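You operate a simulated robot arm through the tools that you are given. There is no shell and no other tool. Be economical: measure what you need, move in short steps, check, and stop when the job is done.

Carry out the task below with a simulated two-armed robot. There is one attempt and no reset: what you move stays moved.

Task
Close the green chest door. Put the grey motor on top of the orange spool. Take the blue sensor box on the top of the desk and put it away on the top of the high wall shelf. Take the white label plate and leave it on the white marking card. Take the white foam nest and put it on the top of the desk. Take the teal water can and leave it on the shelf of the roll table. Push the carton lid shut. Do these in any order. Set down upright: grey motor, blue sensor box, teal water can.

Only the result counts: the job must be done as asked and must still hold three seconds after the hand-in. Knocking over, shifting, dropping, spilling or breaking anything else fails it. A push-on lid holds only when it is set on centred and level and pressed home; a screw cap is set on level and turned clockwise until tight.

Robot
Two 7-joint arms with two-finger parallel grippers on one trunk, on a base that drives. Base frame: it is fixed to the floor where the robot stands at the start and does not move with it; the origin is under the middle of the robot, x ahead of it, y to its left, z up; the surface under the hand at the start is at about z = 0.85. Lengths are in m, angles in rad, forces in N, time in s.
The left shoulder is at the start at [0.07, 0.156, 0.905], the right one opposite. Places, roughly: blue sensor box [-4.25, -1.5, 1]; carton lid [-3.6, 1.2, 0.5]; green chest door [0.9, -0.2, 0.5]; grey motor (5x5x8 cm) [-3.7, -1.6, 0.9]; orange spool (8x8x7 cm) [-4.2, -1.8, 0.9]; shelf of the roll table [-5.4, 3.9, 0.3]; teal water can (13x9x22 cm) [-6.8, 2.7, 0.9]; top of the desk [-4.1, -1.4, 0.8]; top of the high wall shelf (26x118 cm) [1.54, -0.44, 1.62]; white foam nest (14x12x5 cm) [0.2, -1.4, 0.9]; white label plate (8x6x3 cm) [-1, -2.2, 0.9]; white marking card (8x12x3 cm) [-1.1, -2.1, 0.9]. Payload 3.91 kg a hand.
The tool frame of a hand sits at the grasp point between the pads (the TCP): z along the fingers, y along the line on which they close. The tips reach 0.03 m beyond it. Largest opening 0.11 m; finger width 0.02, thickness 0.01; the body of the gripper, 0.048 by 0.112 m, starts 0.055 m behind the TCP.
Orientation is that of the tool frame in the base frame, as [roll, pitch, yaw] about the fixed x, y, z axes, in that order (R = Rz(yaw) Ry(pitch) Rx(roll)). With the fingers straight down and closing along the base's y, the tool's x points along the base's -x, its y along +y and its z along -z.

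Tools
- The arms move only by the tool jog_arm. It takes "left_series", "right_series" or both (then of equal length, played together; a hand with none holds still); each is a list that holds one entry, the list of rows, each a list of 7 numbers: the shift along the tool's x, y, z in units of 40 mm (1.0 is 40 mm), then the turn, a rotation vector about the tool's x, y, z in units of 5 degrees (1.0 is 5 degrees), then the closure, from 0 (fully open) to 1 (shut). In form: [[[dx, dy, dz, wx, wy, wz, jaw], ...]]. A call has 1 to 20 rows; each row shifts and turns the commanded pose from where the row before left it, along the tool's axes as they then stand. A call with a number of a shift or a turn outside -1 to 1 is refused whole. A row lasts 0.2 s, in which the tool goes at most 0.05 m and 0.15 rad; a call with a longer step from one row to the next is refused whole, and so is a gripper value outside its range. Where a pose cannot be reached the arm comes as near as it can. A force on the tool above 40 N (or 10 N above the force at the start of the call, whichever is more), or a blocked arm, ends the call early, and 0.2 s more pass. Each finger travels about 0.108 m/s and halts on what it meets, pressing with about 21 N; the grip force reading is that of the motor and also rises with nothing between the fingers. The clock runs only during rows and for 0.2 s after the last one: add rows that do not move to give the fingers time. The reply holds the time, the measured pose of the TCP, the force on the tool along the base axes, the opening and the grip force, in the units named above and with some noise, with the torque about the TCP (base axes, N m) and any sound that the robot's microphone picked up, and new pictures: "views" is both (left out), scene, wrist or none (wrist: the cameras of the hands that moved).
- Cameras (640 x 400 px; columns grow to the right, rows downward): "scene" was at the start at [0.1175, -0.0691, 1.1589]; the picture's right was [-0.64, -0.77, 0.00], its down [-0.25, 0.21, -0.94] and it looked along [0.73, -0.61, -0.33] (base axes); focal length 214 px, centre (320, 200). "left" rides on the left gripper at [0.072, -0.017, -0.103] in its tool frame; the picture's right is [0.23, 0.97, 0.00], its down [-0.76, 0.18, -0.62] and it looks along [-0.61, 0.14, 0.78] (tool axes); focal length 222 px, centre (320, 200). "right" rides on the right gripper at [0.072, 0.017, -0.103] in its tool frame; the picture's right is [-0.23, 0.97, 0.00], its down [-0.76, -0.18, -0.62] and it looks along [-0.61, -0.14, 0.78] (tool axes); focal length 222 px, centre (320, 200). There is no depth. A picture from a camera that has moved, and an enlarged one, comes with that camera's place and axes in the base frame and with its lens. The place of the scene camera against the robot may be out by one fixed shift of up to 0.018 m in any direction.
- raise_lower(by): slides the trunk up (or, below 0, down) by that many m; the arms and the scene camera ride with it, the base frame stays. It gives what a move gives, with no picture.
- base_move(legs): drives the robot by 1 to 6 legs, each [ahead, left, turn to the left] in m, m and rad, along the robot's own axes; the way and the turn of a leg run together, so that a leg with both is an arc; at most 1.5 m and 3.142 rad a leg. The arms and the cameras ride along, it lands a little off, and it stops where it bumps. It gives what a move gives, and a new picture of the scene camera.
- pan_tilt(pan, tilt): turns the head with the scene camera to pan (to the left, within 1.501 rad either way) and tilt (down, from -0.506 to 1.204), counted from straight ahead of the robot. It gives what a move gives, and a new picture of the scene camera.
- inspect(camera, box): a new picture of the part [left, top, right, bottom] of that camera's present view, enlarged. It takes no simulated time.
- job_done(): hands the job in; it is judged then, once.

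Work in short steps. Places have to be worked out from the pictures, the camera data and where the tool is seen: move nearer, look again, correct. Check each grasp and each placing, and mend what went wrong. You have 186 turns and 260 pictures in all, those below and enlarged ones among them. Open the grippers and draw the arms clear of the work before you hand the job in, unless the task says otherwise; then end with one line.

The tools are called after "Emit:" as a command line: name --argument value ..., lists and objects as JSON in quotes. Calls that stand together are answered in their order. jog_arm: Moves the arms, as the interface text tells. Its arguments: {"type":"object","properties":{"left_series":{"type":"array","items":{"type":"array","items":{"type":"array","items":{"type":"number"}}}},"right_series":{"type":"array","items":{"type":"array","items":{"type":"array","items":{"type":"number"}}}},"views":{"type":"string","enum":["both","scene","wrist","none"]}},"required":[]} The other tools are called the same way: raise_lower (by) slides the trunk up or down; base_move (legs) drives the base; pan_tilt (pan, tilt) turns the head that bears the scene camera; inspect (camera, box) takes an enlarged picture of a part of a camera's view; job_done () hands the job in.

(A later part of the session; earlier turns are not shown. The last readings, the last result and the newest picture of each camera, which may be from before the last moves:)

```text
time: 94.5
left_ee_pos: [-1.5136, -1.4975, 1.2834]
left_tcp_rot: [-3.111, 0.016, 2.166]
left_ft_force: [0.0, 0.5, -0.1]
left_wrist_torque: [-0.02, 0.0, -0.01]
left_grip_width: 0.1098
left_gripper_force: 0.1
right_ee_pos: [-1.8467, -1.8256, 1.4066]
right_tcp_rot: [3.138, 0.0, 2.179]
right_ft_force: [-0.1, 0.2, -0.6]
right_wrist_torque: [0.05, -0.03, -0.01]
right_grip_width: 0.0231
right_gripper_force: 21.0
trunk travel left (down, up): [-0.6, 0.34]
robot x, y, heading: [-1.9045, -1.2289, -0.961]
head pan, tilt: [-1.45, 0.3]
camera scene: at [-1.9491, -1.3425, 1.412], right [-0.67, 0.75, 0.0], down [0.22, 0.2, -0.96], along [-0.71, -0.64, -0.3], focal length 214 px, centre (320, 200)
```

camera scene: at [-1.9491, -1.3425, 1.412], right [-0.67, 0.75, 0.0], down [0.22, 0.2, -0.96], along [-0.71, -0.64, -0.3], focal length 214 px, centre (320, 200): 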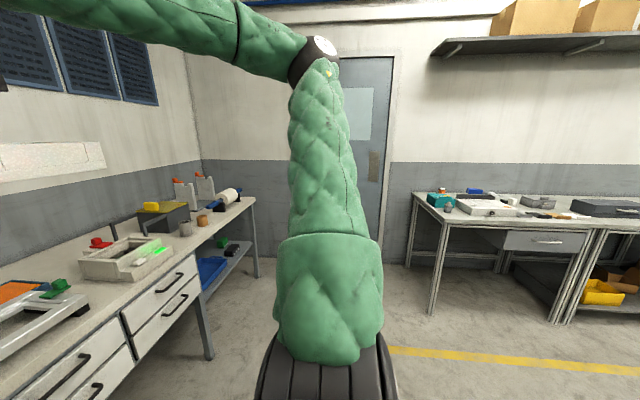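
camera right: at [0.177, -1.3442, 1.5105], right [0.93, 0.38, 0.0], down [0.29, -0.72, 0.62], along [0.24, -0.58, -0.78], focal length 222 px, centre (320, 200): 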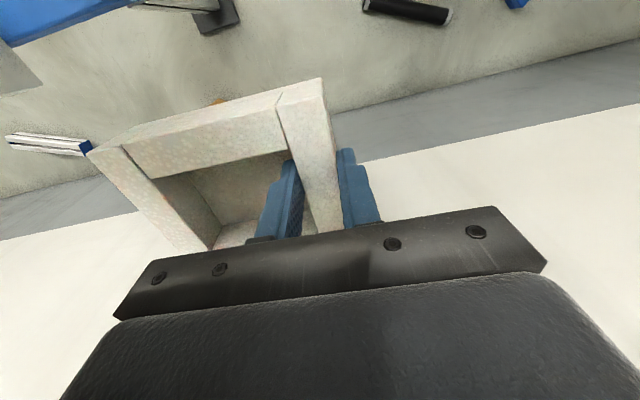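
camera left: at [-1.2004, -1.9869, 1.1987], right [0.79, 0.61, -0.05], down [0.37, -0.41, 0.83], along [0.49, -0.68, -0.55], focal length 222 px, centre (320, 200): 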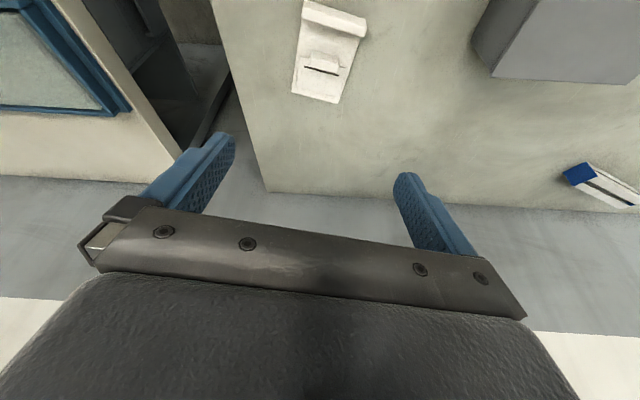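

The desk is ahead-right against the far wall. Turn right 90° and look toward the desk and the centre table before driving.

Emit:
base_move --legs '[[0, 0, -1.57]]'

Emit:
pan_tilt --pan -0.6 --tilt 0.45

Emit:
pan_tilt --pan -1.5 --tilt 0.5

```text
time: 98.7
left_ee_pos: [-2.172, -1.6174, 1.2839]
left_tcp_rot: [-3.111, 0.016, 0.589]
left_ft_force: [0.8, 0.4, -0.6]
left_wrist_torque: [0.01, 0.0, 0.04]
left_grip_width: 0.11
left_gripper_force: 0.0
right_ee_pos: [-2.5004, -1.2831, 1.4066]
right_tcp_rot: [3.139, -0.001, 0.602]
right_ft_force: [-0.1, 0.8, 0.5]
right_wrist_torque: [-0.05, 0.02, -0.02]
right_grip_width: 0.0229
right_gripper_force: 21.7
trunk travel left (down, up): [-0.6, 0.34]
robot x, y, heading: [-1.9037, -1.2311, -2.542]
head pan, tilt: [-1.45, 0.3]
camera scene: at [-2.0116, -1.1972, 1.412], right [0.75, 0.66, 0.0], down [0.2, -0.22, -0.96], along [-0.63, 0.72, -0.3], focal length 214 px, centre (320, 200)
```

scene: 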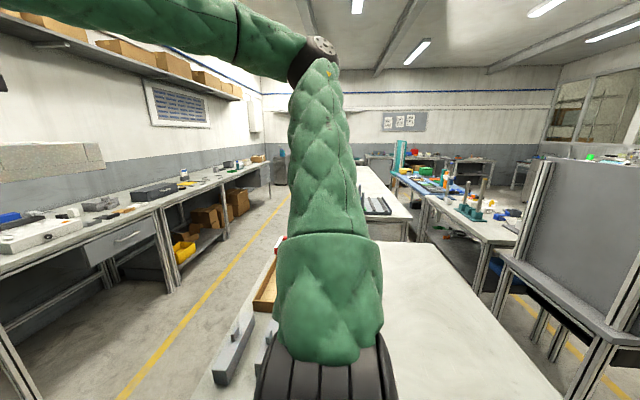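

```text
time: 99.9
left_ee_pos: [-2.1715, -1.6169, 1.2828]
left_tcp_rot: [-3.11, 0.015, 0.59]
left_ft_force: [0.2, 0.3, -0.4]
left_wrist_torque: [0.02, 0.0, 0.0]
left_grip_width: 0.1097
left_gripper_force: 0.2
right_ee_pos: [-2.5006, -1.2823, 1.4059]
right_tcp_rot: [3.138, 0.0, 0.602]
right_ft_force: [0.3, -0.5, -0.7]
right_wrist_torque: [-0.04, -0.02, -0.02]
right_grip_width: 0.023
right_gripper_force: 21.1
trunk travel left (down, up): [-0.6, 0.34]
robot x, y, heading: [-1.9016, -1.2283, -2.542]
head pan, tilt: [-0.6, 0.45]
camera scene: at [-2.0418, -1.2674, 1.3981], right [0.0, 1.0, 0.0], down [0.44, 0.0, -0.9], along [-0.9, 0.0, -0.44], focal length 214 px, centre (320, 200)
```

scene: 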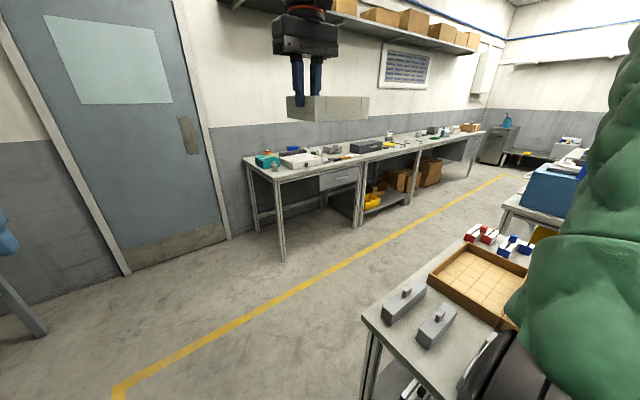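

```text
time: 101.1
left_ee_pos: [-2.1736, -1.6174, 1.283]
left_tcp_rot: [-3.11, 0.016, 0.59]
left_ft_force: [0.3, -0.3, 0.5]
left_wrist_torque: [0.01, 0.0, 0.01]
left_grip_width: 0.11
left_gripper_force: 0.0
right_ee_pos: [-2.5008, -1.2826, 1.408]
right_tcp_rot: [3.139, -0.002, 0.603]
right_ft_force: [0.2, -0.6, -1.1]
right_wrist_torque: [-0.02, -0.05, -0.02]
right_grip_width: 0.0233
right_gripper_force: 21.1
trunk travel left (down, up): [-0.6, 0.34]
robot x, y, heading: [-1.9045, -1.2256, -2.548]
head pan, tilt: [-1.499, 0.499]
camera scene: at [-2.0066, -1.1963, 1.3937], right [0.78, 0.62, 0.0], down [0.3, -0.37, -0.88], along [-0.55, 0.69, -0.48], focal length 214 px, centre (320, 200)
```

scene: 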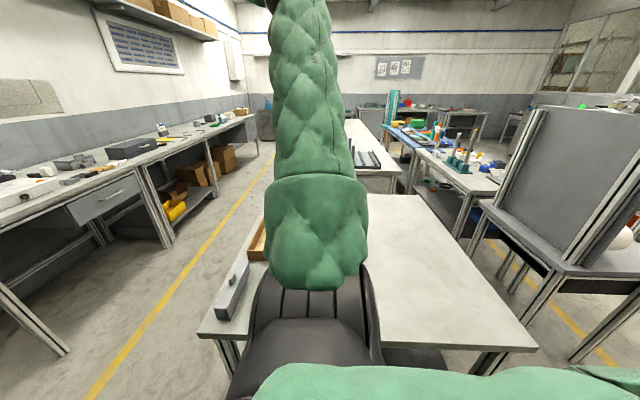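

Table's near corner is 0.4 m ahead and 0.37 m right, so go ahead 1.2 along the aisle first, then right 0.85 to the desk.

Emit:
base_move --legs '[[1.2, 0, 0], [0, -0.85, 0.02]]'

Emit:
pan_tilt --pan 0.0 --tilt 0.8

```text
time: 111.3
left_ee_pos: [-3.6441, -1.5813, 1.284]
left_tcp_rot: [-3.109, 0.015, 0.596]
left_ft_force: [-0.6, 0.3, 0.5]
left_wrist_torque: [0.02, 0.01, 0.02]
left_grip_width: 0.11
left_gripper_force: 0.0
right_ee_pos: [-3.9731, -1.2475, 1.4073]
right_tcp_rot: [3.137, 0.0, 0.609]
right_ft_force: [-0.7, -0.1, 0.2]
right_wrist_torque: [-0.05, -0.03, -0.03]
right_grip_width: 0.0229
right_gripper_force: 20.8
trunk travel left (down, up): [-0.6, 0.34]
robot x, y, heading: [-3.3773, -1.1934, -2.534]
head pan, tilt: [-1.499, 0.499]
camera scene: at [-3.4806, -1.1578, 1.3936], right [0.78, 0.63, 0.0], down [0.3, -0.37, -0.88], along [-0.55, 0.68, -0.48], focal length 214 px, centre (320, 200)
```

scene: 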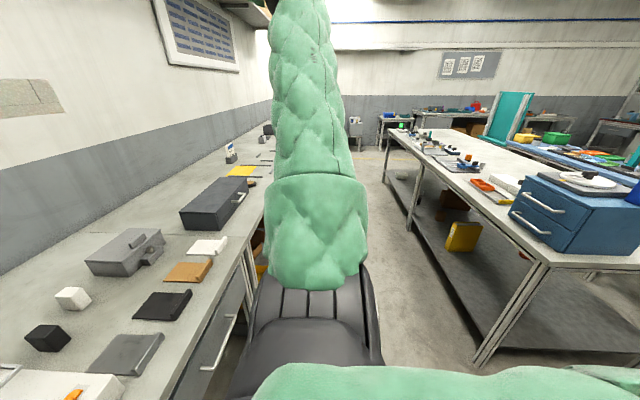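

```text
time: 112.9
left_ee_pos: [-3.6431, -1.5808, 1.283]
left_tcp_rot: [-3.11, 0.016, 0.595]
left_ft_force: [-0.1, 0.3, 0.3]
left_wrist_torque: [-0.01, 0.03, 0.0]
left_grip_width: 0.1101
left_gripper_force: 0.1
right_ee_pos: [-3.9736, -1.2477, 1.4077]
right_tcp_rot: [3.138, -0.001, 0.61]
right_ft_force: [-0.8, 0.2, -1.0]
right_wrist_torque: [-0.03, -0.03, 0.04]
right_grip_width: 0.0232
right_gripper_force: 21.3
trunk travel left (down, up): [-0.6, 0.34]
robot x, y, heading: [-3.38, -1.1907, -2.533]
head pan, tilt: [0.0, 0.799]
camera scene: at [-3.4896, -1.2748, 1.3677], right [-0.57, 0.82, 0.0], down [0.59, 0.41, -0.7], along [-0.57, -0.4, -0.72], focal length 214 px, centre (320, 200)
```

scene: 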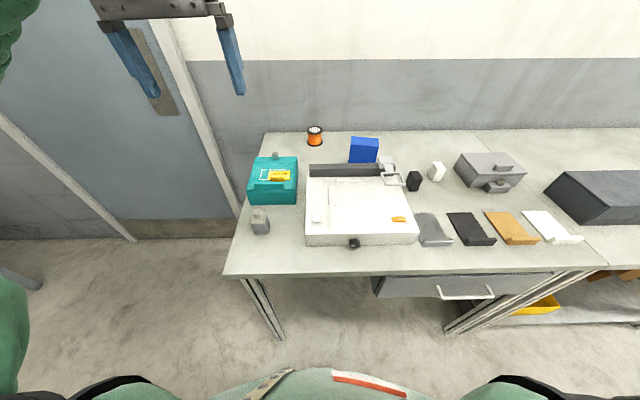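

Excellent view: grey motor (260,220), orange spool (315,135), blue sensor box (363,150). Zooming in.

Emit:
inspect --camera "scene" --box '[230, 115, 430, 245]'

```text
3.08 times, centred on (330, 180) of scene
camera zoom: at [-3.4896, -1.2748, 1.3677], right [-0.57, 0.82, 0.0], down [0.59, 0.41, -0.7], along [-0.57, -0.4, -0.72], focal length 660 px, centre (289, 262)
```

zoom: 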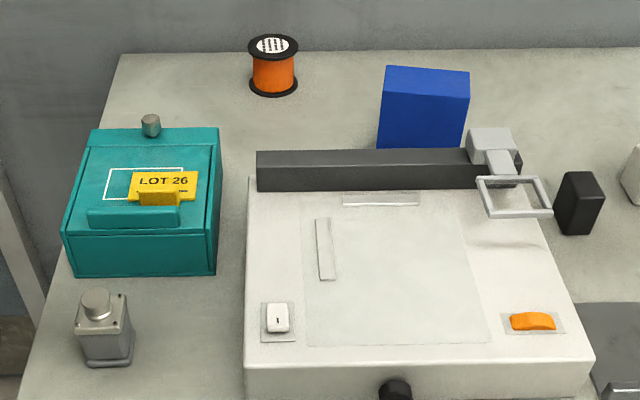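

Positions are clear. Check the left wrist view over the motor before moving.

Emit:
inspect --camera "left" --box '[0, 0, 640, 400]'

```text
1.00 times, centred on (320, 200) of left (not enlarged: the box is as wide or as high as the picture)
camera zoom: at [-3.5902, -1.5285, 1.3865], right [0.73, -0.68, -0.03], down [-0.51, -0.59, 0.63], along [-0.45, -0.44, -0.78], focal length 222 px, centre (320, 200)
```

zoom: 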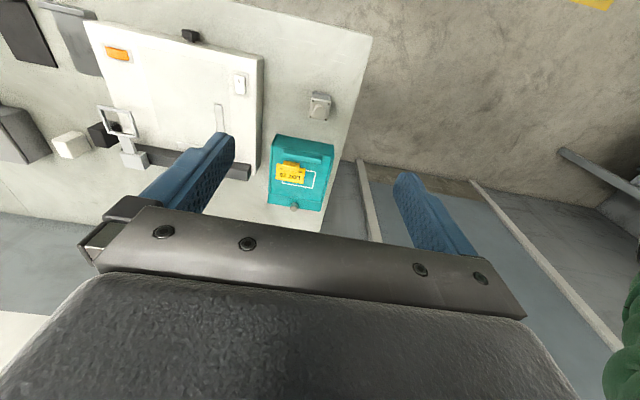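

Triangulation gives motor centre ≈(-3.699,-1.613), desk top ≈0.85. Zoom for motor orientation.

Emit:
inspect --camera "left" --box '[280, 70, 360, 140]'

```text
5.71 times, centred on (320, 105) of left
camera zoom: at [-3.5902, -1.5285, 1.3865], right [0.73, -0.68, -0.03], down [-0.51, -0.59, 0.63], along [-0.45, -0.44, -0.78], focal length 1269 px, centre (320, 743)
```

zoom: 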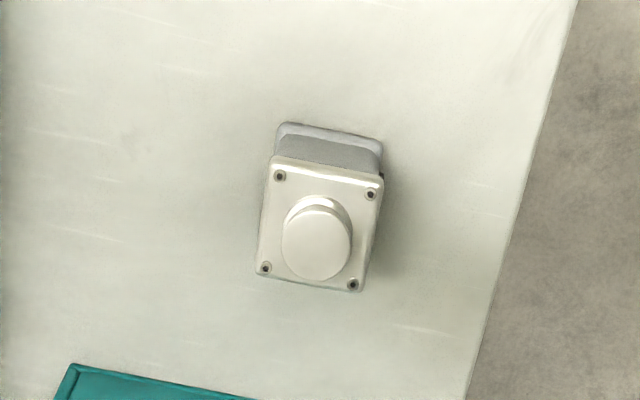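

Motor is aligned with the gripper's axis. Descend over it.

Emit:
jog_arm --left_series '[[[-0.22, 0, 0.957, -0.36, 0.18, 0, 0], [-0.22, 0, 0.957, 0, 0, 0, 0], [-0.22, 0, 0.957, 0, 0, 0, 0], [-0.22, 0, 0.957, 0, 0, 0, 0], [-0.22, 0, 0.957, 0, 0, 0, 0], [-0.22, 0, 0.957, 0, 0, 0, 0], [-0.22, 0, 0.957, 0, 0, 0, 0], [-0.22, 0, 0.957, 0, 0, 0, 0], [0, 0, 0, 0, 0, 0, 0]]]'

```text
time: 114.9
left_ee_pos: [-3.704, -1.6198, 0.9771]
left_tcp_rot: [3.141, 0.0, 0.596]
left_ft_force: [0.7, 0.5, -0.6]
left_wrist_torque: [-0.01, 0.01, 0.01]
left_grip_width: 0.1099
left_gripper_force: 0.1
right_ee_pos: [-3.9737, -1.2466, 1.4078]
right_tcp_rot: [3.138, -0.002, 0.609]
right_ft_force: [-0.5, 1.0, -0.8]
right_wrist_torque: [-0.03, -0.07, 0.0]
right_grip_width: 0.0232
right_gripper_force: 20.9
trunk travel left (down, up): [-0.6, 0.34]
robot x, y, heading: [-3.3794, -1.1905, -2.528]
head pan, tilt: [0.0, 0.799]
camera scene: at [-3.4895, -1.2745, 1.3677], right [-0.57, 0.82, 0.0], down [0.59, 0.41, -0.7], along [-0.57, -0.4, -0.72], focal length 214 px, centre (320, 200)
camera left: at [-3.6534, -1.5655, 1.081], right [0.73, -0.68, 0.0], down [-0.53, -0.57, 0.62], along [-0.42, -0.46, -0.78], focal length 222 px, centre (320, 200)
```

scene: 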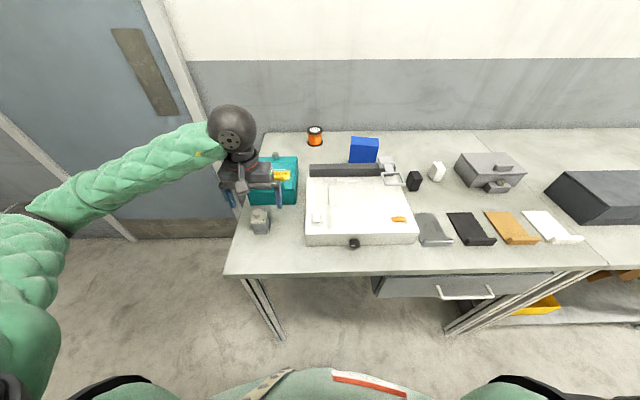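
left: 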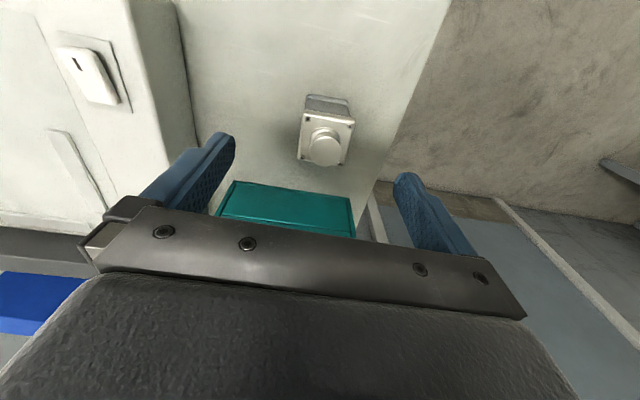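

Aligned. Descend 7.7 cm and grasp.

Emit:
jog_arm --left_series '[[[-0.05, 0, 0.96, 0, 0, 0, 0], [-0.05, 0, 0.96, 0, 0, 0, 0], [0, 0, 0, 0, 0, 0, 0.3], [0, 0, 0, 0, 0, 0, 0.6], [0, 0, 0, 0, 0, 0, 0.8], [0, 0, 0, 0, 0, 0, 0.8]]]' --views "wrist"

```text
time: 116.3
left_ee_pos: [-3.7075, -1.6223, 0.9005]
left_tcp_rot: [-3.141, 0.001, 0.597]
left_ft_force: [-0.6, -0.1, -0.1]
left_wrist_torque: [-0.02, 0.13, 0.04]
left_grip_width: 0.0421
left_gripper_force: 20.8
right_ee_pos: [-3.9746, -1.2479, 1.408]
right_tcp_rot: [3.138, -0.001, 0.61]
right_ft_force: [0.5, 0.7, -0.5]
right_wrist_torque: [0.0, -0.03, 0.0]
right_grip_width: 0.023
right_gripper_force: 20.7
trunk travel left (down, up): [-0.6, 0.34]
robot x, y, heading: [-3.3766, -1.1895, -2.536]
head pan, tilt: [0.0, 0.799]
camera left: at [-3.6577, -1.5675, 1.004], right [0.73, -0.68, 0.0], down [-0.53, -0.57, 0.62], along [-0.42, -0.46, -0.78], focal length 222 px, centre (320, 200)
```

left: 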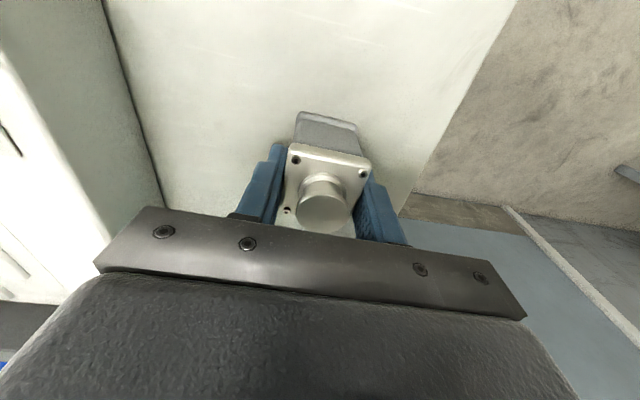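

Motor gripped. Lift it high, then drive the base 0.13 m ahead to reach the spool.

Emit:
jog_arm --left_series '[[[0, 0, -0.5, 0, 0, 0, 1], [0, 0, -1, 0, 0, 0, 1], [0, 0, -1, 0, 0, 0, 1], [0, 0, -1, 0, 0, 0, 1], [0, 0, -1, 0, 0, 0, 1], [0, 0, -1, 0, 0, 0, 1], [0, 0, -1, 0, 0, 0, 1], [0, 0, -1, 0, 0, 0, 1], [0, 0, 0, 0, 0, 0, 1]]]' --views "none"

Emit:
base_move --legs '[[0.13, 0, 0]]'

Emit:
inspect --camera "scene" --box '[240, 100, 480, 250]'

```text
time: 118.3
left_ee_pos: [-3.7083, -1.623, 1.2001]
left_tcp_rot: [-3.142, -0.001, 0.595]
left_ft_force: [-0.6, -0.4, -4.0]
left_wrist_torque: [0.03, 0.01, -0.01]
left_grip_width: 0.0418
left_gripper_force: 21.0
right_ee_pos: [-3.9736, -1.2487, 1.4071]
right_tcp_rot: [3.137, -0.002, 0.61]
right_ft_force: [-0.3, 0.6, -0.5]
right_wrist_torque: [-0.04, 0.01, 0.01]
right_grip_width: 0.023
right_gripper_force: 20.9
trunk travel left (down, up): [-0.6, 0.34]
robot x, y, heading: [-3.377, -1.1896, -2.532]
head pan, tilt: [0.0, 0.799]
```

```text
time: 119.6
left_ee_pos: [-3.8138, -1.698, 1.199]
left_tcp_rot: [-3.141, 0.0, 0.598]
left_ft_force: [0.1, 0.2, -3.2]
left_wrist_torque: [0.01, 0.03, -0.01]
left_grip_width: 0.0419
left_gripper_force: 21.0
right_ee_pos: [-4.0809, -1.323, 1.4084]
right_tcp_rot: [3.138, -0.001, 0.608]
right_ft_force: [0.1, -0.4, -1.6]
right_wrist_torque: [-0.03, -0.06, 0.0]
right_grip_width: 0.0231
right_gripper_force: 21.0
trunk travel left (down, up): [-0.6, 0.34]
robot x, y, heading: [-3.4834, -1.2664, -2.536]
head pan, tilt: [0.0, 0.799]
camera scene: at [-3.5973, -1.3499, 1.3677], right [-0.57, 0.82, 0.0], down [0.59, 0.41, -0.7], along [-0.57, -0.4, -0.72], focal length 214 px, centre (320, 200)
```

scene: 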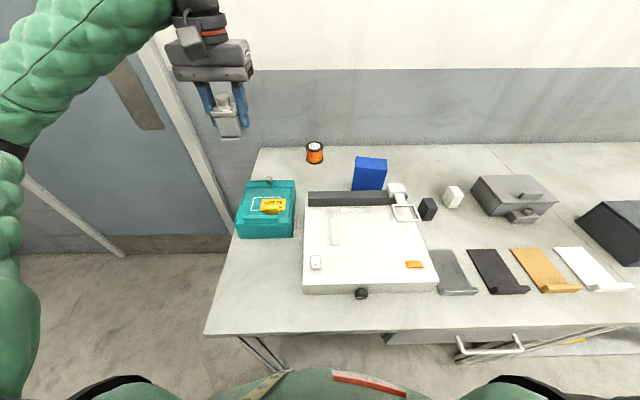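

```text
2.67 times, centred on (360, 175) of scene
camera zoom: at [-3.5973, -1.3499, 1.3677], right [-0.57, 0.82, 0.0], down [0.59, 0.41, -0.7], along [-0.57, -0.4, -0.72], focal length 572 px, centre (213, 267)
```

zoom: 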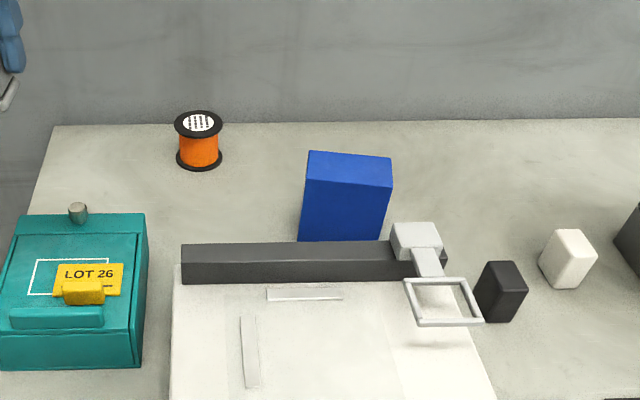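

Spool top centre ≈(-4.178,-1.778, 0.92). Carry the motor above it.

Emit:
jog_arm --left_series '[[[-0.96, -0.386, 0.2, 0, 0, 0, 1], [-0.96, -0.386, 0.2, 0, 0, 0, 1], [-0.96, -0.386, 0.2, 0, 0, 0, 1], [-0.96, -0.386, 0.2, 0, 0, 0, 1], [-0.96, -0.386, 0.2, 0, 0, 0, 1], [-0.96, -0.386, 0.2, 0, 0, 0, 1], [-0.96, -0.386, 0.2, 0, 0, 0, 1], [-0.96, -0.386, 0.2, 0, 0, 0, 1], [-0.96, -0.386, 0.2, 0, 0, 0, 1], [0, 0, 0, 0, 0, 0, 1], [0, 0, 0, 0, 0, 0, 1]]]'

Emit:
inspect --camera "scene" --box '[250, 60, 400, 200]'

```text
time: 122.0
left_ee_pos: [-4.1801, -1.7763, 1.1282]
left_tcp_rot: [3.14, -0.001, 0.596]
left_ft_force: [0.4, -0.1, -4.5]
left_wrist_torque: [-0.02, 0.0, -0.02]
left_grip_width: 0.0419
left_gripper_force: 21.7
right_ee_pos: [-4.082, -1.3221, 1.407]
right_tcp_rot: [3.137, -0.002, 0.609]
right_ft_force: [0.4, 0.3, -0.4]
right_wrist_torque: [-0.06, -0.08, 0.03]
right_grip_width: 0.0233
right_gripper_force: 21.0
trunk travel left (down, up): [-0.6, 0.34]
robot x, y, heading: [-3.4807, -1.2659, -2.536]
head pan, tilt: [0.0, 0.799]
camera scene: at [-3.5978, -1.3495, 1.3676], right [-0.57, 0.82, 0.0], down [0.59, 0.41, -0.7], along [-0.57, -0.4, -0.72], focal length 214 px, centre (320, 200)
camera left: at [-4.1305, -1.7224, 1.2316], right [0.73, -0.68, 0.0], down [-0.53, -0.57, 0.62], along [-0.42, -0.46, -0.78], focal length 222 px, centre (320, 200)
```

scene: 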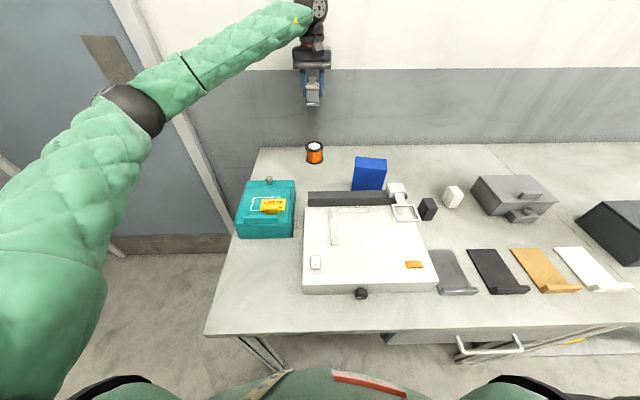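
left: 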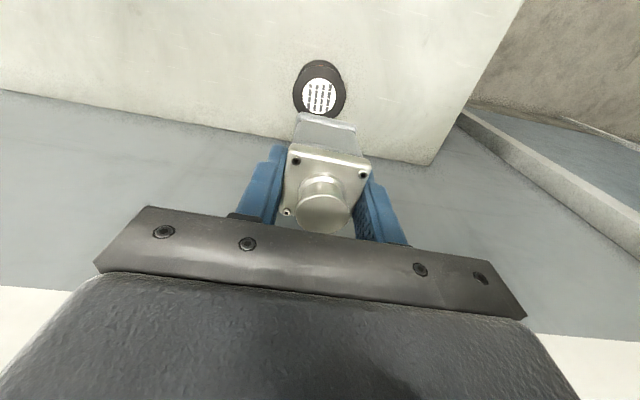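

```text
2.86 times, centred on (325, 130) of scene
camera zoom: at [-3.5978, -1.3495, 1.3676], right [-0.57, 0.82, 0.0], down [0.59, 0.41, -0.7], along [-0.57, -0.4, -0.72], focal length 613 px, centre (306, 400)
```

zoom: 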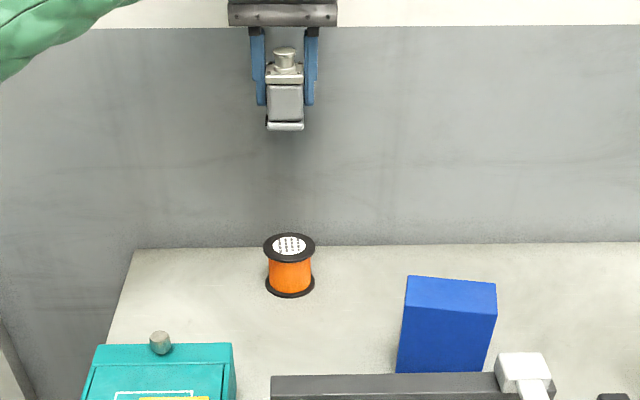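

Motor is 5 mm short of centre; correct ahead by 6 mm and descend toward the spool.

Emit:
jog_arm --left_series '[[[-0.15, 0, 0.9, 0, 0, 0, 1], [0, 0, 0.9, 0, 0, 0, 1], [0, 0, 0.9, 0, 0, 0, 1], [0, 0, 0.7, 0, 0, 0, 1], [0, 0, 0, 0, 0, 0, 1], [0, 0, 0, 0, 0, 0, 1]]]'

Emit:
inspect --camera "scene" --box '[270, 90, 370, 180]'

```text
time: 123.4
left_ee_pos: [-4.1836, -1.7805, 0.9919]
left_tcp_rot: [-3.141, 0.0, 0.598]
left_ft_force: [-0.4, 0.2, -4.1]
left_wrist_torque: [0.0, -0.01, 0.0]
left_grip_width: 0.042
left_gripper_force: 21.3
right_ee_pos: [-4.0806, -1.3223, 1.4069]
right_tcp_rot: [3.139, -0.002, 0.611]
right_ft_force: [1.4, -0.3, -0.9]
right_wrist_torque: [-0.03, 0.0, -0.02]
right_grip_width: 0.023
right_gripper_force: 20.8
trunk travel left (down, up): [-0.6, 0.34]
robot x, y, heading: [-3.4848, -1.2608, -2.534]
head pan, tilt: [0.0, 0.799]
camera scene: at [-3.5974, -1.35, 1.3676], right [-0.57, 0.82, 0.0], down [0.59, 0.41, -0.7], along [-0.57, -0.4, -0.72], focal length 214 px, centre (320, 200)
camera left: at [-4.1331, -1.7265, 1.0967], right [0.73, -0.68, 0.0], down [-0.53, -0.57, 0.62], along [-0.42, -0.46, -0.78], focal length 222 px, centre (320, 200)
```

scene: 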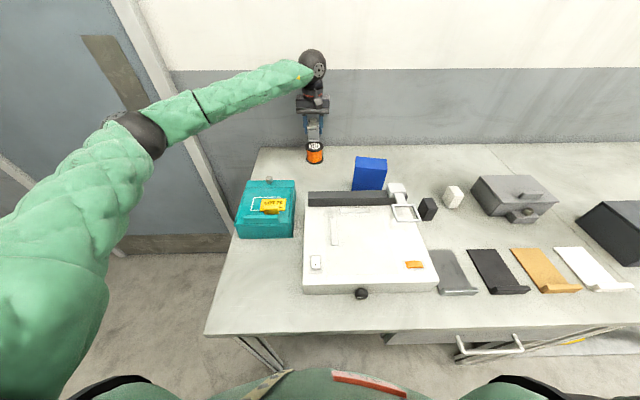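
left: 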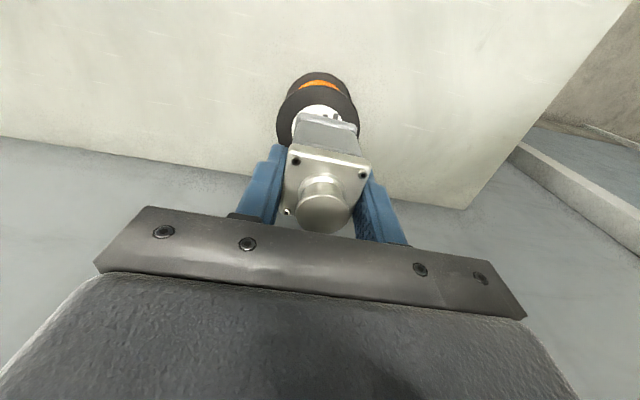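

```text
4.44 times, centred on (320, 135) of scene
camera zoom: at [-3.5974, -1.35, 1.3676], right [-0.57, 0.82, 0.0], down [0.59, 0.41, -0.7], along [-0.57, -0.4, -0.72], focal length 953 px, centre (320, 489)
```

zoom: 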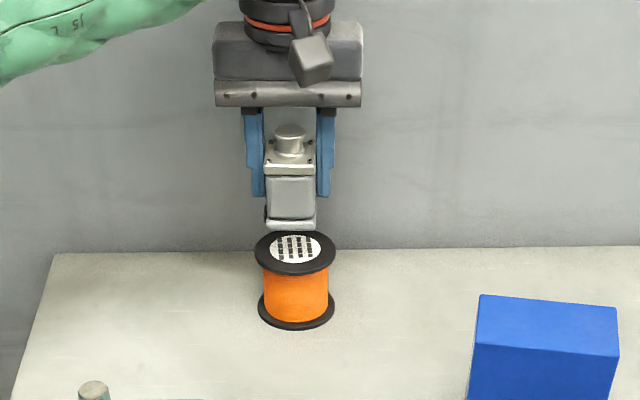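

Need a precise check of centring; zoom the wrist view.

Emit:
inspect --camera "left" --box '[250, 60, 390, 160]'

```text
4.00 times, centred on (320, 110) of left
camera zoom: at [-4.1331, -1.7265, 1.0967], right [0.73, -0.68, 0.0], down [-0.53, -0.57, 0.62], along [-0.42, -0.46, -0.78], focal length 888 px, centre (320, 560)
```

zoom: 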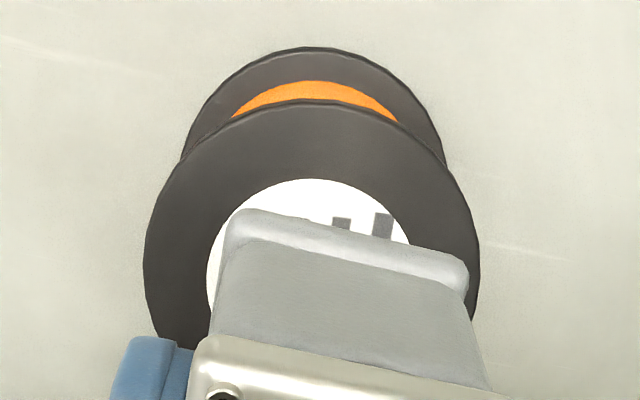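

Spool centre lies ~6 mm nearer and 4 mm right of the motor. Correct and lower to near contact.

Emit:
jog_arm --left_series '[[[0.16, -0.1, 0.2, 0, 0, 0, 1], [0, 0, 0.15, 0, 0, 0, 1], [0, 0, 0, 0, 0, 0, 1]]]' --views "none"

Emit:
inspect --camera "scene" --box '[270, 90, 370, 180]'

Emit:
inspect --camera "left" --box '[250, 60, 390, 160]'

```text
time: 124.2
left_ee_pos: [-4.1797, -1.7737, 0.9784]
left_tcp_rot: [-3.141, 0.002, 0.597]
left_ft_force: [0.2, -0.1, -3.2]
left_wrist_torque: [0.0, 0.01, 0.02]
left_grip_width: 0.0418
left_gripper_force: 21.0
right_ee_pos: [-4.0816, -1.3232, 1.4078]
right_tcp_rot: [3.137, -0.001, 0.609]
right_ft_force: [0.3, 0.1, -0.3]
right_wrist_torque: [0.0, 0.01, -0.01]
right_grip_width: 0.0233
right_gripper_force: 21.4
trunk travel left (down, up): [-0.6, 0.34]
robot x, y, heading: [-3.4834, -1.2632, -2.533]
head pan, tilt: [0.0, 0.799]
```

```text
4.44 times, centred on (320, 135) of scene
camera zoom: at [-3.5971, -1.3496, 1.3676], right [-0.57, 0.82, 0.0], down [0.59, 0.41, -0.7], along [-0.57, -0.4, -0.72], focal length 953 px, centre (320, 489)
```

zoom: 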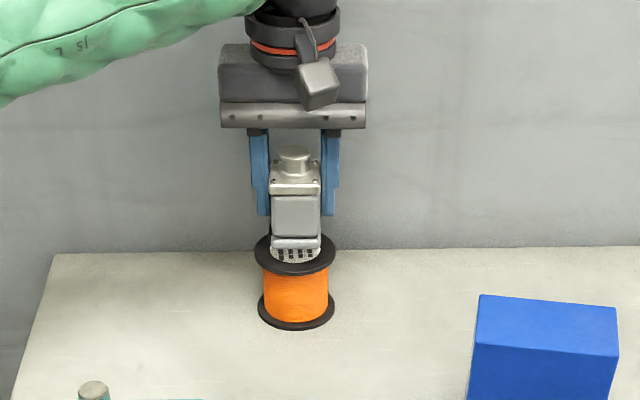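

```text
4.00 times, centred on (320, 110) of left
camera zoom: at [-4.1297, -1.7195, 1.0832], right [0.73, -0.68, 0.0], down [-0.53, -0.57, 0.62], along [-0.42, -0.46, -0.78], focal length 888 px, centre (320, 560)
```

zoom: 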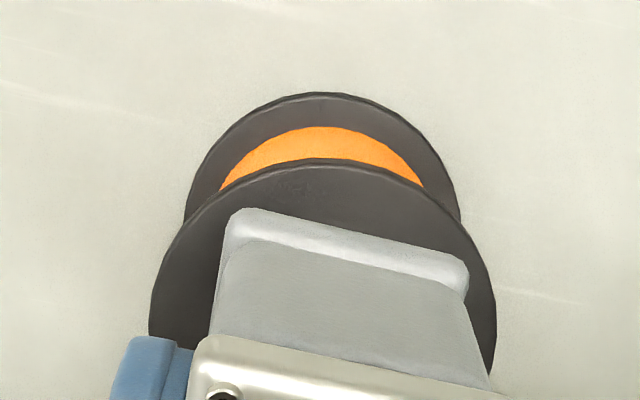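

Centred now. Lower to contact in small steps.

Emit:
jog_arm --left_series '[[[0, 0, 0.15, 0, 0, 0, 1], [0, 0, 0, 0, 0, 0, 1]]]' --views "none"

Emit:
jog_arm --left_series '[[[0, 0, 0.08, 0, 0, 0, 1], [0, 0, 0, 0, 0, 0, 1]]]' --views "none"

```text
time: 124.8
left_ee_pos: [-4.1795, -1.7743, 0.973]
left_tcp_rot: [3.142, -0.001, 0.598]
left_ft_force: [-0.3, 0.1, -3.3]
left_wrist_torque: [0.0, 0.03, 0.02]
left_grip_width: 0.0419
left_gripper_force: 20.6
right_ee_pos: [-4.081, -1.3221, 1.4064]
right_tcp_rot: [3.139, -0.002, 0.609]
right_ft_force: [0.3, -0.5, -0.6]
right_wrist_torque: [-0.01, -0.03, 0.0]
right_grip_width: 0.0234
right_gripper_force: 20.6
trunk travel left (down, up): [-0.6, 0.34]
robot x, y, heading: [-3.484, -1.264, -2.534]
head pan, tilt: [0.0, 0.799]
```

```text
time: 125.4
left_ee_pos: [-4.1805, -1.7736, 0.9681]
left_tcp_rot: [3.142, -0.001, 0.596]
left_ft_force: [-0.4, 0.4, -4.3]
left_wrist_torque: [0.05, 0.01, -0.03]
left_grip_width: 0.0421
left_gripper_force: 20.9
right_ee_pos: [-4.0808, -1.3227, 1.4068]
right_tcp_rot: [3.138, 0.001, 0.608]
right_ft_force: [-0.1, 0.2, -0.6]
right_wrist_torque: [-0.01, 0.0, -0.04]
right_grip_width: 0.023
right_gripper_force: 21.1
trunk travel left (down, up): [-0.6, 0.34]
robot x, y, heading: [-3.4815, -1.2629, -2.533]
head pan, tilt: [0.0, 0.799]
```

Still carrying the weight (−4 N). Continue in 2–3 mm steps.

Emit:
jog_arm --left_series '[[[0, 0, 0.07, 0, 0, 0, 1], [0, 0, 0, 0, 0, 0, 1]]]' --views "none"

Emit:
jog_arm --left_series '[[[0, 0, 0.06, 0, 0, 0, 1], [0, 0, 0, 0, 0, 0, 1]]]' --views "none"

Emit:
inspect --camera "scene" --box '[270, 90, 370, 180]'

```text
time: 126.0
left_ee_pos: [-4.1805, -1.7741, 0.9666]
left_tcp_rot: [-3.141, 0.0, 0.596]
left_ft_force: [0.8, -0.5, -3.5]
left_wrist_torque: [0.01, -0.01, 0.0]
left_grip_width: 0.0417
left_gripper_force: 21.9
right_ee_pos: [-4.0804, -1.3228, 1.4066]
right_tcp_rot: [3.137, 0.0, 0.609]
right_ft_force: [0.3, 0.4, 0.3]
right_wrist_torque: [-0.04, -0.03, -0.05]
right_grip_width: 0.023
right_gripper_force: 21.0
trunk travel left (down, up): [-0.6, 0.34]
robot x, y, heading: [-3.4838, -1.2677, -2.533]
head pan, tilt: [0.0, 0.799]
```

```text
time: 126.6
left_ee_pos: [-4.1811, -1.7742, 0.9622]
left_tcp_rot: [3.141, 0.0, 0.597]
left_ft_force: [-0.3, 0.4, -3.7]
left_wrist_torque: [-0.01, 0.01, -0.01]
left_grip_width: 0.0422
left_gripper_force: 20.9
right_ee_pos: [-4.0813, -1.3224, 1.4061]
right_tcp_rot: [3.137, 0.0, 0.611]
right_ft_force: [0.7, -0.1, -0.5]
right_wrist_torque: [-0.03, 0.02, -0.03]
right_grip_width: 0.0233
right_gripper_force: 21.3
trunk travel left (down, up): [-0.6, 0.34]
robot x, y, heading: [-3.4889, -1.2665, -2.532]
head pan, tilt: [0.0, 0.799]
```

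```text
4.44 times, centred on (320, 135) of scene
camera zoom: at [-3.5972, -1.3497, 1.3676], right [-0.57, 0.82, 0.0], down [0.59, 0.41, -0.7], along [-0.57, -0.4, -0.72], focal length 953 px, centre (320, 489)
```

zoom: 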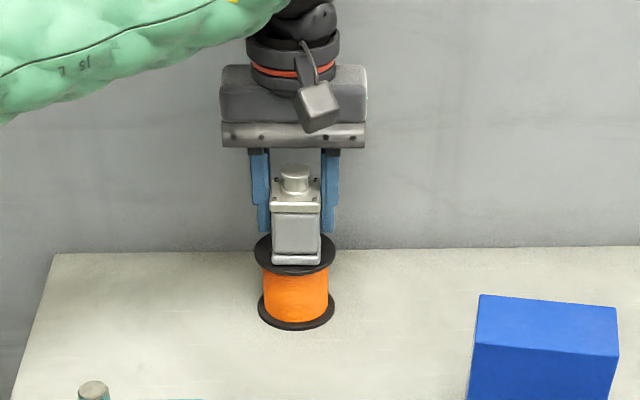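

Visually almost touching and centred. A few more small steps.

Emit:
jog_arm --left_series '[[[0, 0, 0.05, 0, 0, 0, 1], [0, 0, 0, 0, 0, 0, 1]]]' --views "none"

Emit:
jog_arm --left_series '[[[0, 0, 0.05, 0, 0, 0, 1], [0, 0, 0, 0, 0, 0, 1]]]' --views "none"

```text
time: 127.2
left_ee_pos: [-4.1808, -1.775, 0.9617]
left_tcp_rot: [3.141, 0.0, 0.597]
left_ft_force: [-0.9, -0.9, 0.0]
left_wrist_torque: [-0.05, 0.11, -0.01]
left_grip_width: 0.0418
left_gripper_force: 21.1
right_ee_pos: [-4.0817, -1.3224, 1.4059]
right_tcp_rot: [3.138, 0.0, 0.609]
right_ft_force: [0.2, 0.1, -1.6]
right_wrist_torque: [0.0, -0.04, 0.02]
right_grip_width: 0.0233
right_gripper_force: 20.9
trunk travel left (down, up): [-0.6, 0.34]
robot x, y, heading: [-3.4817, -1.2673, -2.536]
head pan, tilt: [0.0, 0.799]
```

```text
time: 127.8
left_ee_pos: [-4.1798, -1.773, 0.961]
left_tcp_rot: [-3.141, 0.002, 0.595]
left_ft_force: [-3.2, -1.8, 15.4]
left_wrist_torque: [0.13, 0.17, 0.02]
left_grip_width: 0.042
left_gripper_force: 21.1
right_ee_pos: [-4.0796, -1.3219, 1.4079]
right_tcp_rot: [3.138, 0.0, 0.608]
right_ft_force: [0.9, 0.3, -0.4]
right_wrist_torque: [-0.02, 0.0, 0.03]
right_grip_width: 0.0231
right_gripper_force: 20.8
trunk travel left (down, up): [-0.6, 0.34]
robot x, y, heading: [-3.4812, -1.2658, -2.528]
head pan, tilt: [0.0, 0.799]
```

Seated. Ease up 1.5 mm, open, and rise clear.

Emit:
jog_arm --left_series '[[[0, 0, -0.04, 0, 0, 0, 1], [0, 0, 0, 0, 0, 0, 0.8], [0, 0, 0, 0, 0, 0, 0.6], [0, 0, 0, 0, 0, 0, 0.35], [0, 0, 0, 0, 0, 0, 0.1], [0, 0, 0, 0, 0, 0, 0], [0, 0, -0.5, 0, 0, 0, 0], [0, 0, -1, 0, 0, 0, 0], [0, 0, -1, 0, 0, 0, 0], [0, 0, -1, 0, 0, 0, 0], [0, 0, -1, 0, 0, 0, 0], [0, 0, -1, 0, 0, 0, 0], [0, 0, 0, 0, 0, 0, 0]]]'

Emit:
inspect --camera "scene" --box '[250, 90, 480, 220]'

```text
time: 130.6
left_ee_pos: [-4.1805, -1.7748, 1.1804]
left_tcp_rot: [-3.141, -0.001, 0.596]
left_ft_force: [-0.2, 0.2, 0.0]
left_wrist_torque: [0.01, -0.01, 0.0]
left_grip_width: 0.1098
left_gripper_force: 0.0
right_ee_pos: [-4.0814, -1.3238, 1.4079]
right_tcp_rot: [3.138, -0.001, 0.61]
right_ft_force: [-0.2, 0.0, -0.1]
right_wrist_torque: [-0.01, 0.0, 0.01]
right_grip_width: 0.0233
right_gripper_force: 20.7
trunk travel left (down, up): [-0.6, 0.34]
robot x, y, heading: [-3.4835, -1.2653, -2.534]
head pan, tilt: [0.0, 0.799]
camera scene: at [-3.5972, -1.3502, 1.3676], right [-0.57, 0.82, 0.0], down [0.59, 0.41, -0.7], along [-0.57, -0.4, -0.72], focal length 214 px, centre (320, 200)
camera left: at [-4.1304, -1.7207, 1.2853], right [0.73, -0.68, 0.0], down [-0.53, -0.57, 0.62], along [-0.42, -0.46, -0.78], focal length 222 px, centre (320, 200)
```

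scene: 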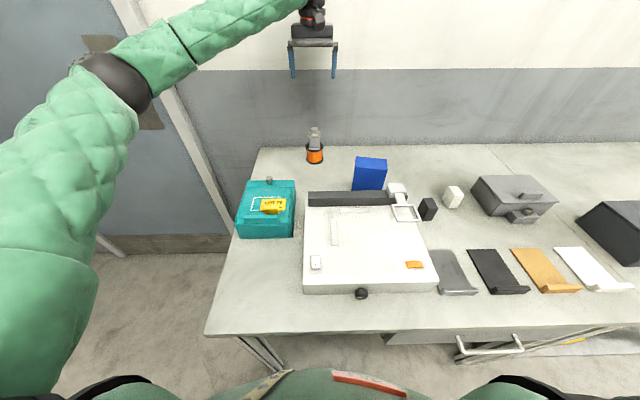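
left: 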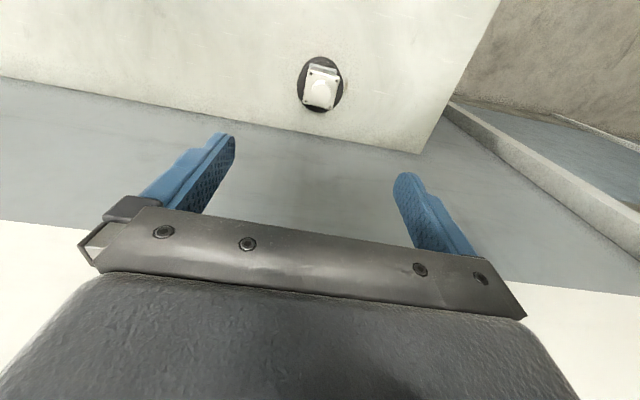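

```text
2.78 times, centred on (365, 155) of scene
camera zoom: at [-3.5972, -1.3502, 1.3676], right [-0.57, 0.82, 0.0], down [0.59, 0.41, -0.7], along [-0.57, -0.4, -0.72], focal length 597 px, centre (195, 325)
```

zoom: 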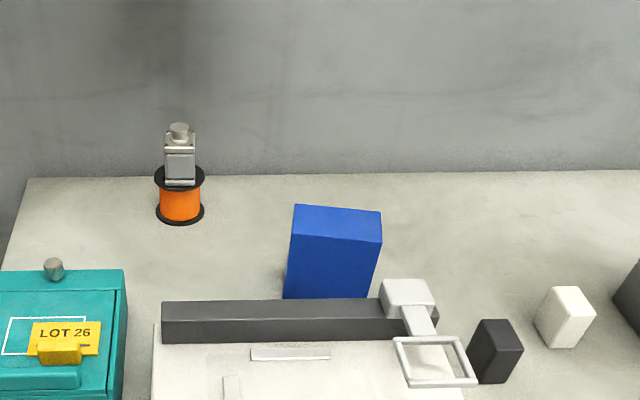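

Motor stands upright on the spool. Now move the nest over the free space right-behind the blue box (TCP target ≈(-4.39,-1.483)), while retracting the left hand.

Emit:
jog_arm --left_series '[[[0.8, 0.3, -0.5, 0, 0, 0, 0], [0.8, 0.3, -0.5, 0, 0, 0, 0], [0.8, 0.3, -0.5, 0, 0, 0, 0], [0.8, 0.3, -0.5, 0, 0, 0, 0], [0.8, 0.3, -0.2, 0, 0, 0, 0], [0.8, 0.3, -0.2, 0, 0, 0, 0], [0.8, 0.3, -0.2, 0, 0, 0, 0], [0.8, 0.3, -0.2, 0, 0, 0, 0], [0.8, 0.3, -0.2, 0, 0, 0, 0], [0, 0, 0, 0, 0, 0, 0], [0, 0, 0, 0, 0, 0, 0], [0, 0, 0, 0, 0, 0, 0], [0, 0, 0, 0, 0, 0, 0], [0, 0, 0, 0, 0, 0, 0], [0, 0, 0, 0, 0, 0, 0]]]' --right_series '[[[-0.96, -0.13, 0, 0, 0, 0, 1], [-0.96, -0.13, 0, 0, 0, 0, 1], [-0.96, -0.13, 0, 0, 0, 0, 1], [-0.96, -0.13, 0, 0, 0, 0, 1], [-0.96, -0.13, 0, 0, 0, 0, 1], [-0.96, -0.13, 0, 0, 0, 0, 1], [-0.96, -0.13, 0, 0, 0, 0, 1], [-0.96, -0.13, 0, 0, 0, 0, 1], [-0.96, -0.13, 0, 0, 0, 0, 1], [0, 0, 0.95, 0, 0, 0, 1], [0, 0, 0.95, 0, 0, 0, 1], [0, 0, 0.95, 0, 0, 0, 1], [0, 0, 0.95, 0, 0, 0, 1], [0, 0, 0.95, 0, 0, 0, 1], [0, 0, 0, 0, 0, 0, 1]]]'

```text
time: 133.8
left_ee_pos: [-3.8823, -1.7019, 1.3012]
left_tcp_rot: [3.141, 0.001, 0.597]
left_ft_force: [0.1, 0.4, 0.1]
left_wrist_torque: [-0.05, 0.04, 0.01]
left_grip_width: 0.11
left_gripper_force: 0.1
right_ee_pos: [-4.3896, -1.4824, 1.2177]
right_tcp_rot: [3.138, -0.002, 0.609]
right_ft_force: [-0.1, -0.5, -0.3]
right_wrist_torque: [-0.03, -0.03, 0.0]
right_grip_width: 0.0232
right_gripper_force: 21.1
trunk travel left (down, up): [-0.6, 0.34]
robot x, y, heading: [-3.4862, -1.2645, -2.533]
head pan, tilt: [0.0, 0.799]
camera scene: at [-3.5962, -1.3494, 1.3678], right [-0.57, 0.82, 0.0], down [0.59, 0.41, -0.7], along [-0.57, -0.4, -0.72], focal length 214 px, centre (320, 200)
camera right: at [-4.3207, -1.4568, 1.3203], right [0.37, -0.93, 0.0], down [-0.73, -0.29, 0.62], along [-0.58, -0.23, -0.78], focal length 222 px, centre (320, 200)
camera left: at [-3.832, -1.6477, 1.4052], right [0.73, -0.68, 0.0], down [-0.53, -0.57, 0.62], along [-0.42, -0.46, -0.78], focal length 222 px, centre (320, 200)
```

scene: 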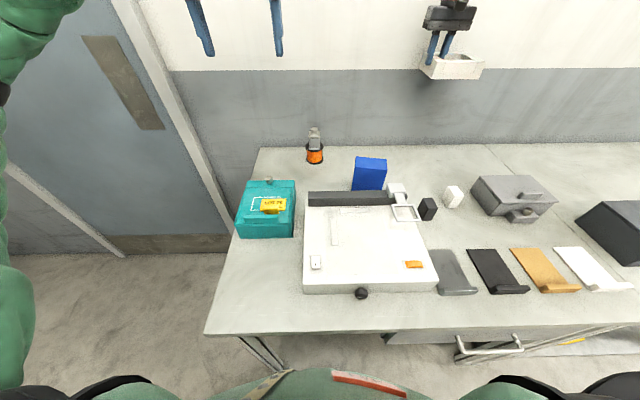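
right: 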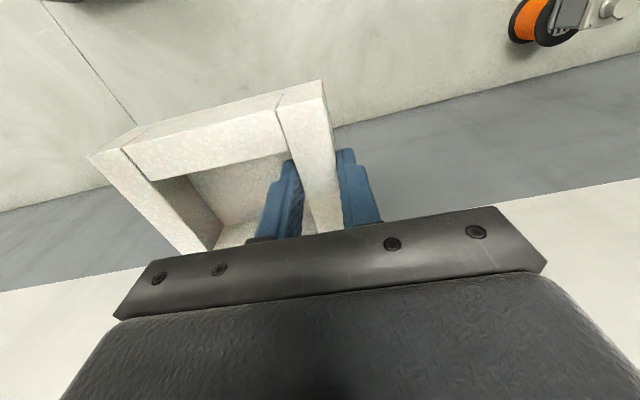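
left: 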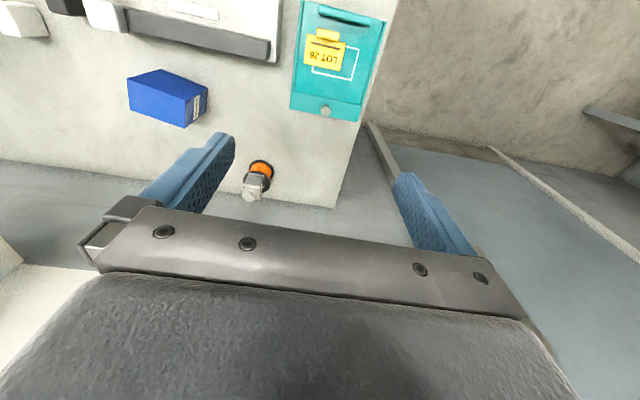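

Nest hovers over free desk area. Lowering.

Emit:
jog_arm --right_series '[[[0, 0, 0.95, 0, 0, 0, 1], [0, 0, 0.95, 0, 0, 0, 1], [0, 0, 0.95, 0, 0, 0, 1], [0, 0, 0.95, 0, 0, 0, 1], [0, 0, 0.95, 0, 0, 0, 1], [0, 0, 0.95, 0, 0, 0, 1], [0, 0, 0.95, 0, 0, 0, 1], [0, 0, 0, 0, 0, 0, 1]]]'

```text
time: 135.6
left_ee_pos: [-3.8825, -1.7034, 1.3011]
left_tcp_rot: [-3.141, 0.0, 0.596]
left_ft_force: [-0.2, 0.6, 0.1]
left_wrist_torque: [0.0, 0.01, -0.01]
left_grip_width: 0.1101
left_gripper_force: 0.0
right_ee_pos: [-4.3884, -1.4832, 0.9511]
right_tcp_rot: [3.139, 0.0, 0.609]
right_ft_force: [0.6, 0.5, -0.6]
right_wrist_torque: [-0.04, 0.0, 0.02]
right_grip_width: 0.0234
right_gripper_force: 20.8
trunk travel left (down, up): [-0.6, 0.34]
robot x, y, heading: [-3.4833, -1.2668, -2.533]
head pan, tilt: [0.0, 0.799]
camera scene: at [-3.5962, -1.3494, 1.3678], right [-0.57, 0.82, 0.0], down [0.59, 0.41, -0.7], along [-0.57, -0.4, -0.72], focal length 214 px, centre (320, 200)
camera right: at [-4.3203, -1.4567, 1.054], right [0.37, -0.93, 0.0], down [-0.73, -0.29, 0.62], along [-0.58, -0.23, -0.78], focal length 222 px, centre (320, 200)
```

scene: 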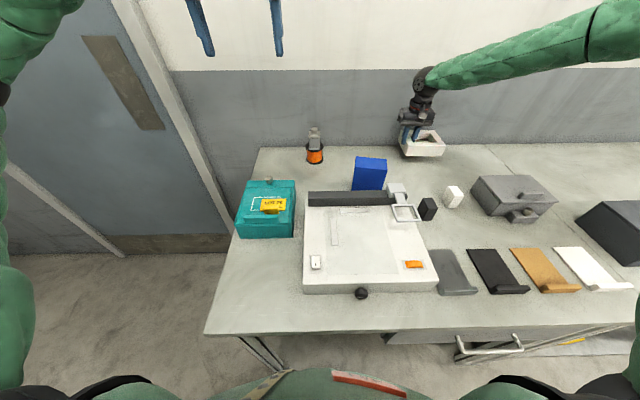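
right: 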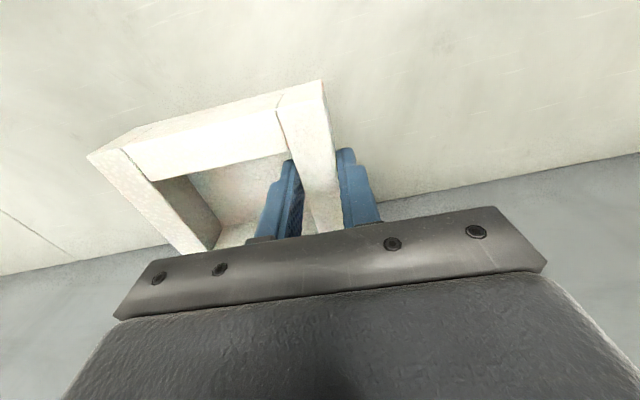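

Clear below. Lower the last ~4–5 cm in steps watching force.

Emit:
jog_arm --right_series '[[[0, 0, 0.6, 0, 0, 0, 1], [0, 0, 0.3, 0, 0, 0, 1], [0, 0, 0, 0, 0, 0, 1]]]' --views "none"

Emit:
jog_arm --right_series '[[[0, 0, 0.12, 0, 0, 0, 1], [0, 0, 0.08, 0, 0, 0, 1], [0, 0, 0, 0, 0, 0, 1]]]' --views "none"

```text
time: 136.4
left_ee_pos: [-3.8833, -1.7022, 1.302]
left_tcp_rot: [-3.141, -0.002, 0.596]
left_ft_force: [-0.8, 0.2, -0.5]
left_wrist_torque: [0.0, 0.0, -0.02]
left_grip_width: 0.11
left_gripper_force: 0.1
right_ee_pos: [-4.3896, -1.4841, 0.9149]
right_tcp_rot: [3.138, -0.002, 0.611]
right_ft_force: [0.0, -0.1, -1.1]
right_wrist_torque: [0.0, -0.04, -0.05]
right_grip_width: 0.0229
right_gripper_force: 20.9
trunk travel left (down, up): [-0.6, 0.34]
robot x, y, heading: [-3.4828, -1.2632, -2.534]
head pan, tilt: [0.0, 0.799]
```

```text
time: 137.2
left_ee_pos: [-3.8835, -1.7021, 1.3015]
left_tcp_rot: [3.142, 0.0, 0.597]
left_ft_force: [-0.4, 0.4, -0.5]
left_wrist_torque: [0.01, 0.05, -0.02]
left_grip_width: 0.1099
left_gripper_force: 0.1
right_ee_pos: [-4.3905, -1.4844, 0.9068]
right_tcp_rot: [3.138, 0.0, 0.61]
right_ft_force: [0.0, 0.8, -1.1]
right_wrist_torque: [-0.02, -0.05, -0.03]
right_grip_width: 0.023
right_gripper_force: 21.2
trunk travel left (down, up): [-0.6, 0.34]
robot x, y, heading: [-3.4868, -1.2663, -2.537]
head pan, tilt: [0.0, 0.799]
```

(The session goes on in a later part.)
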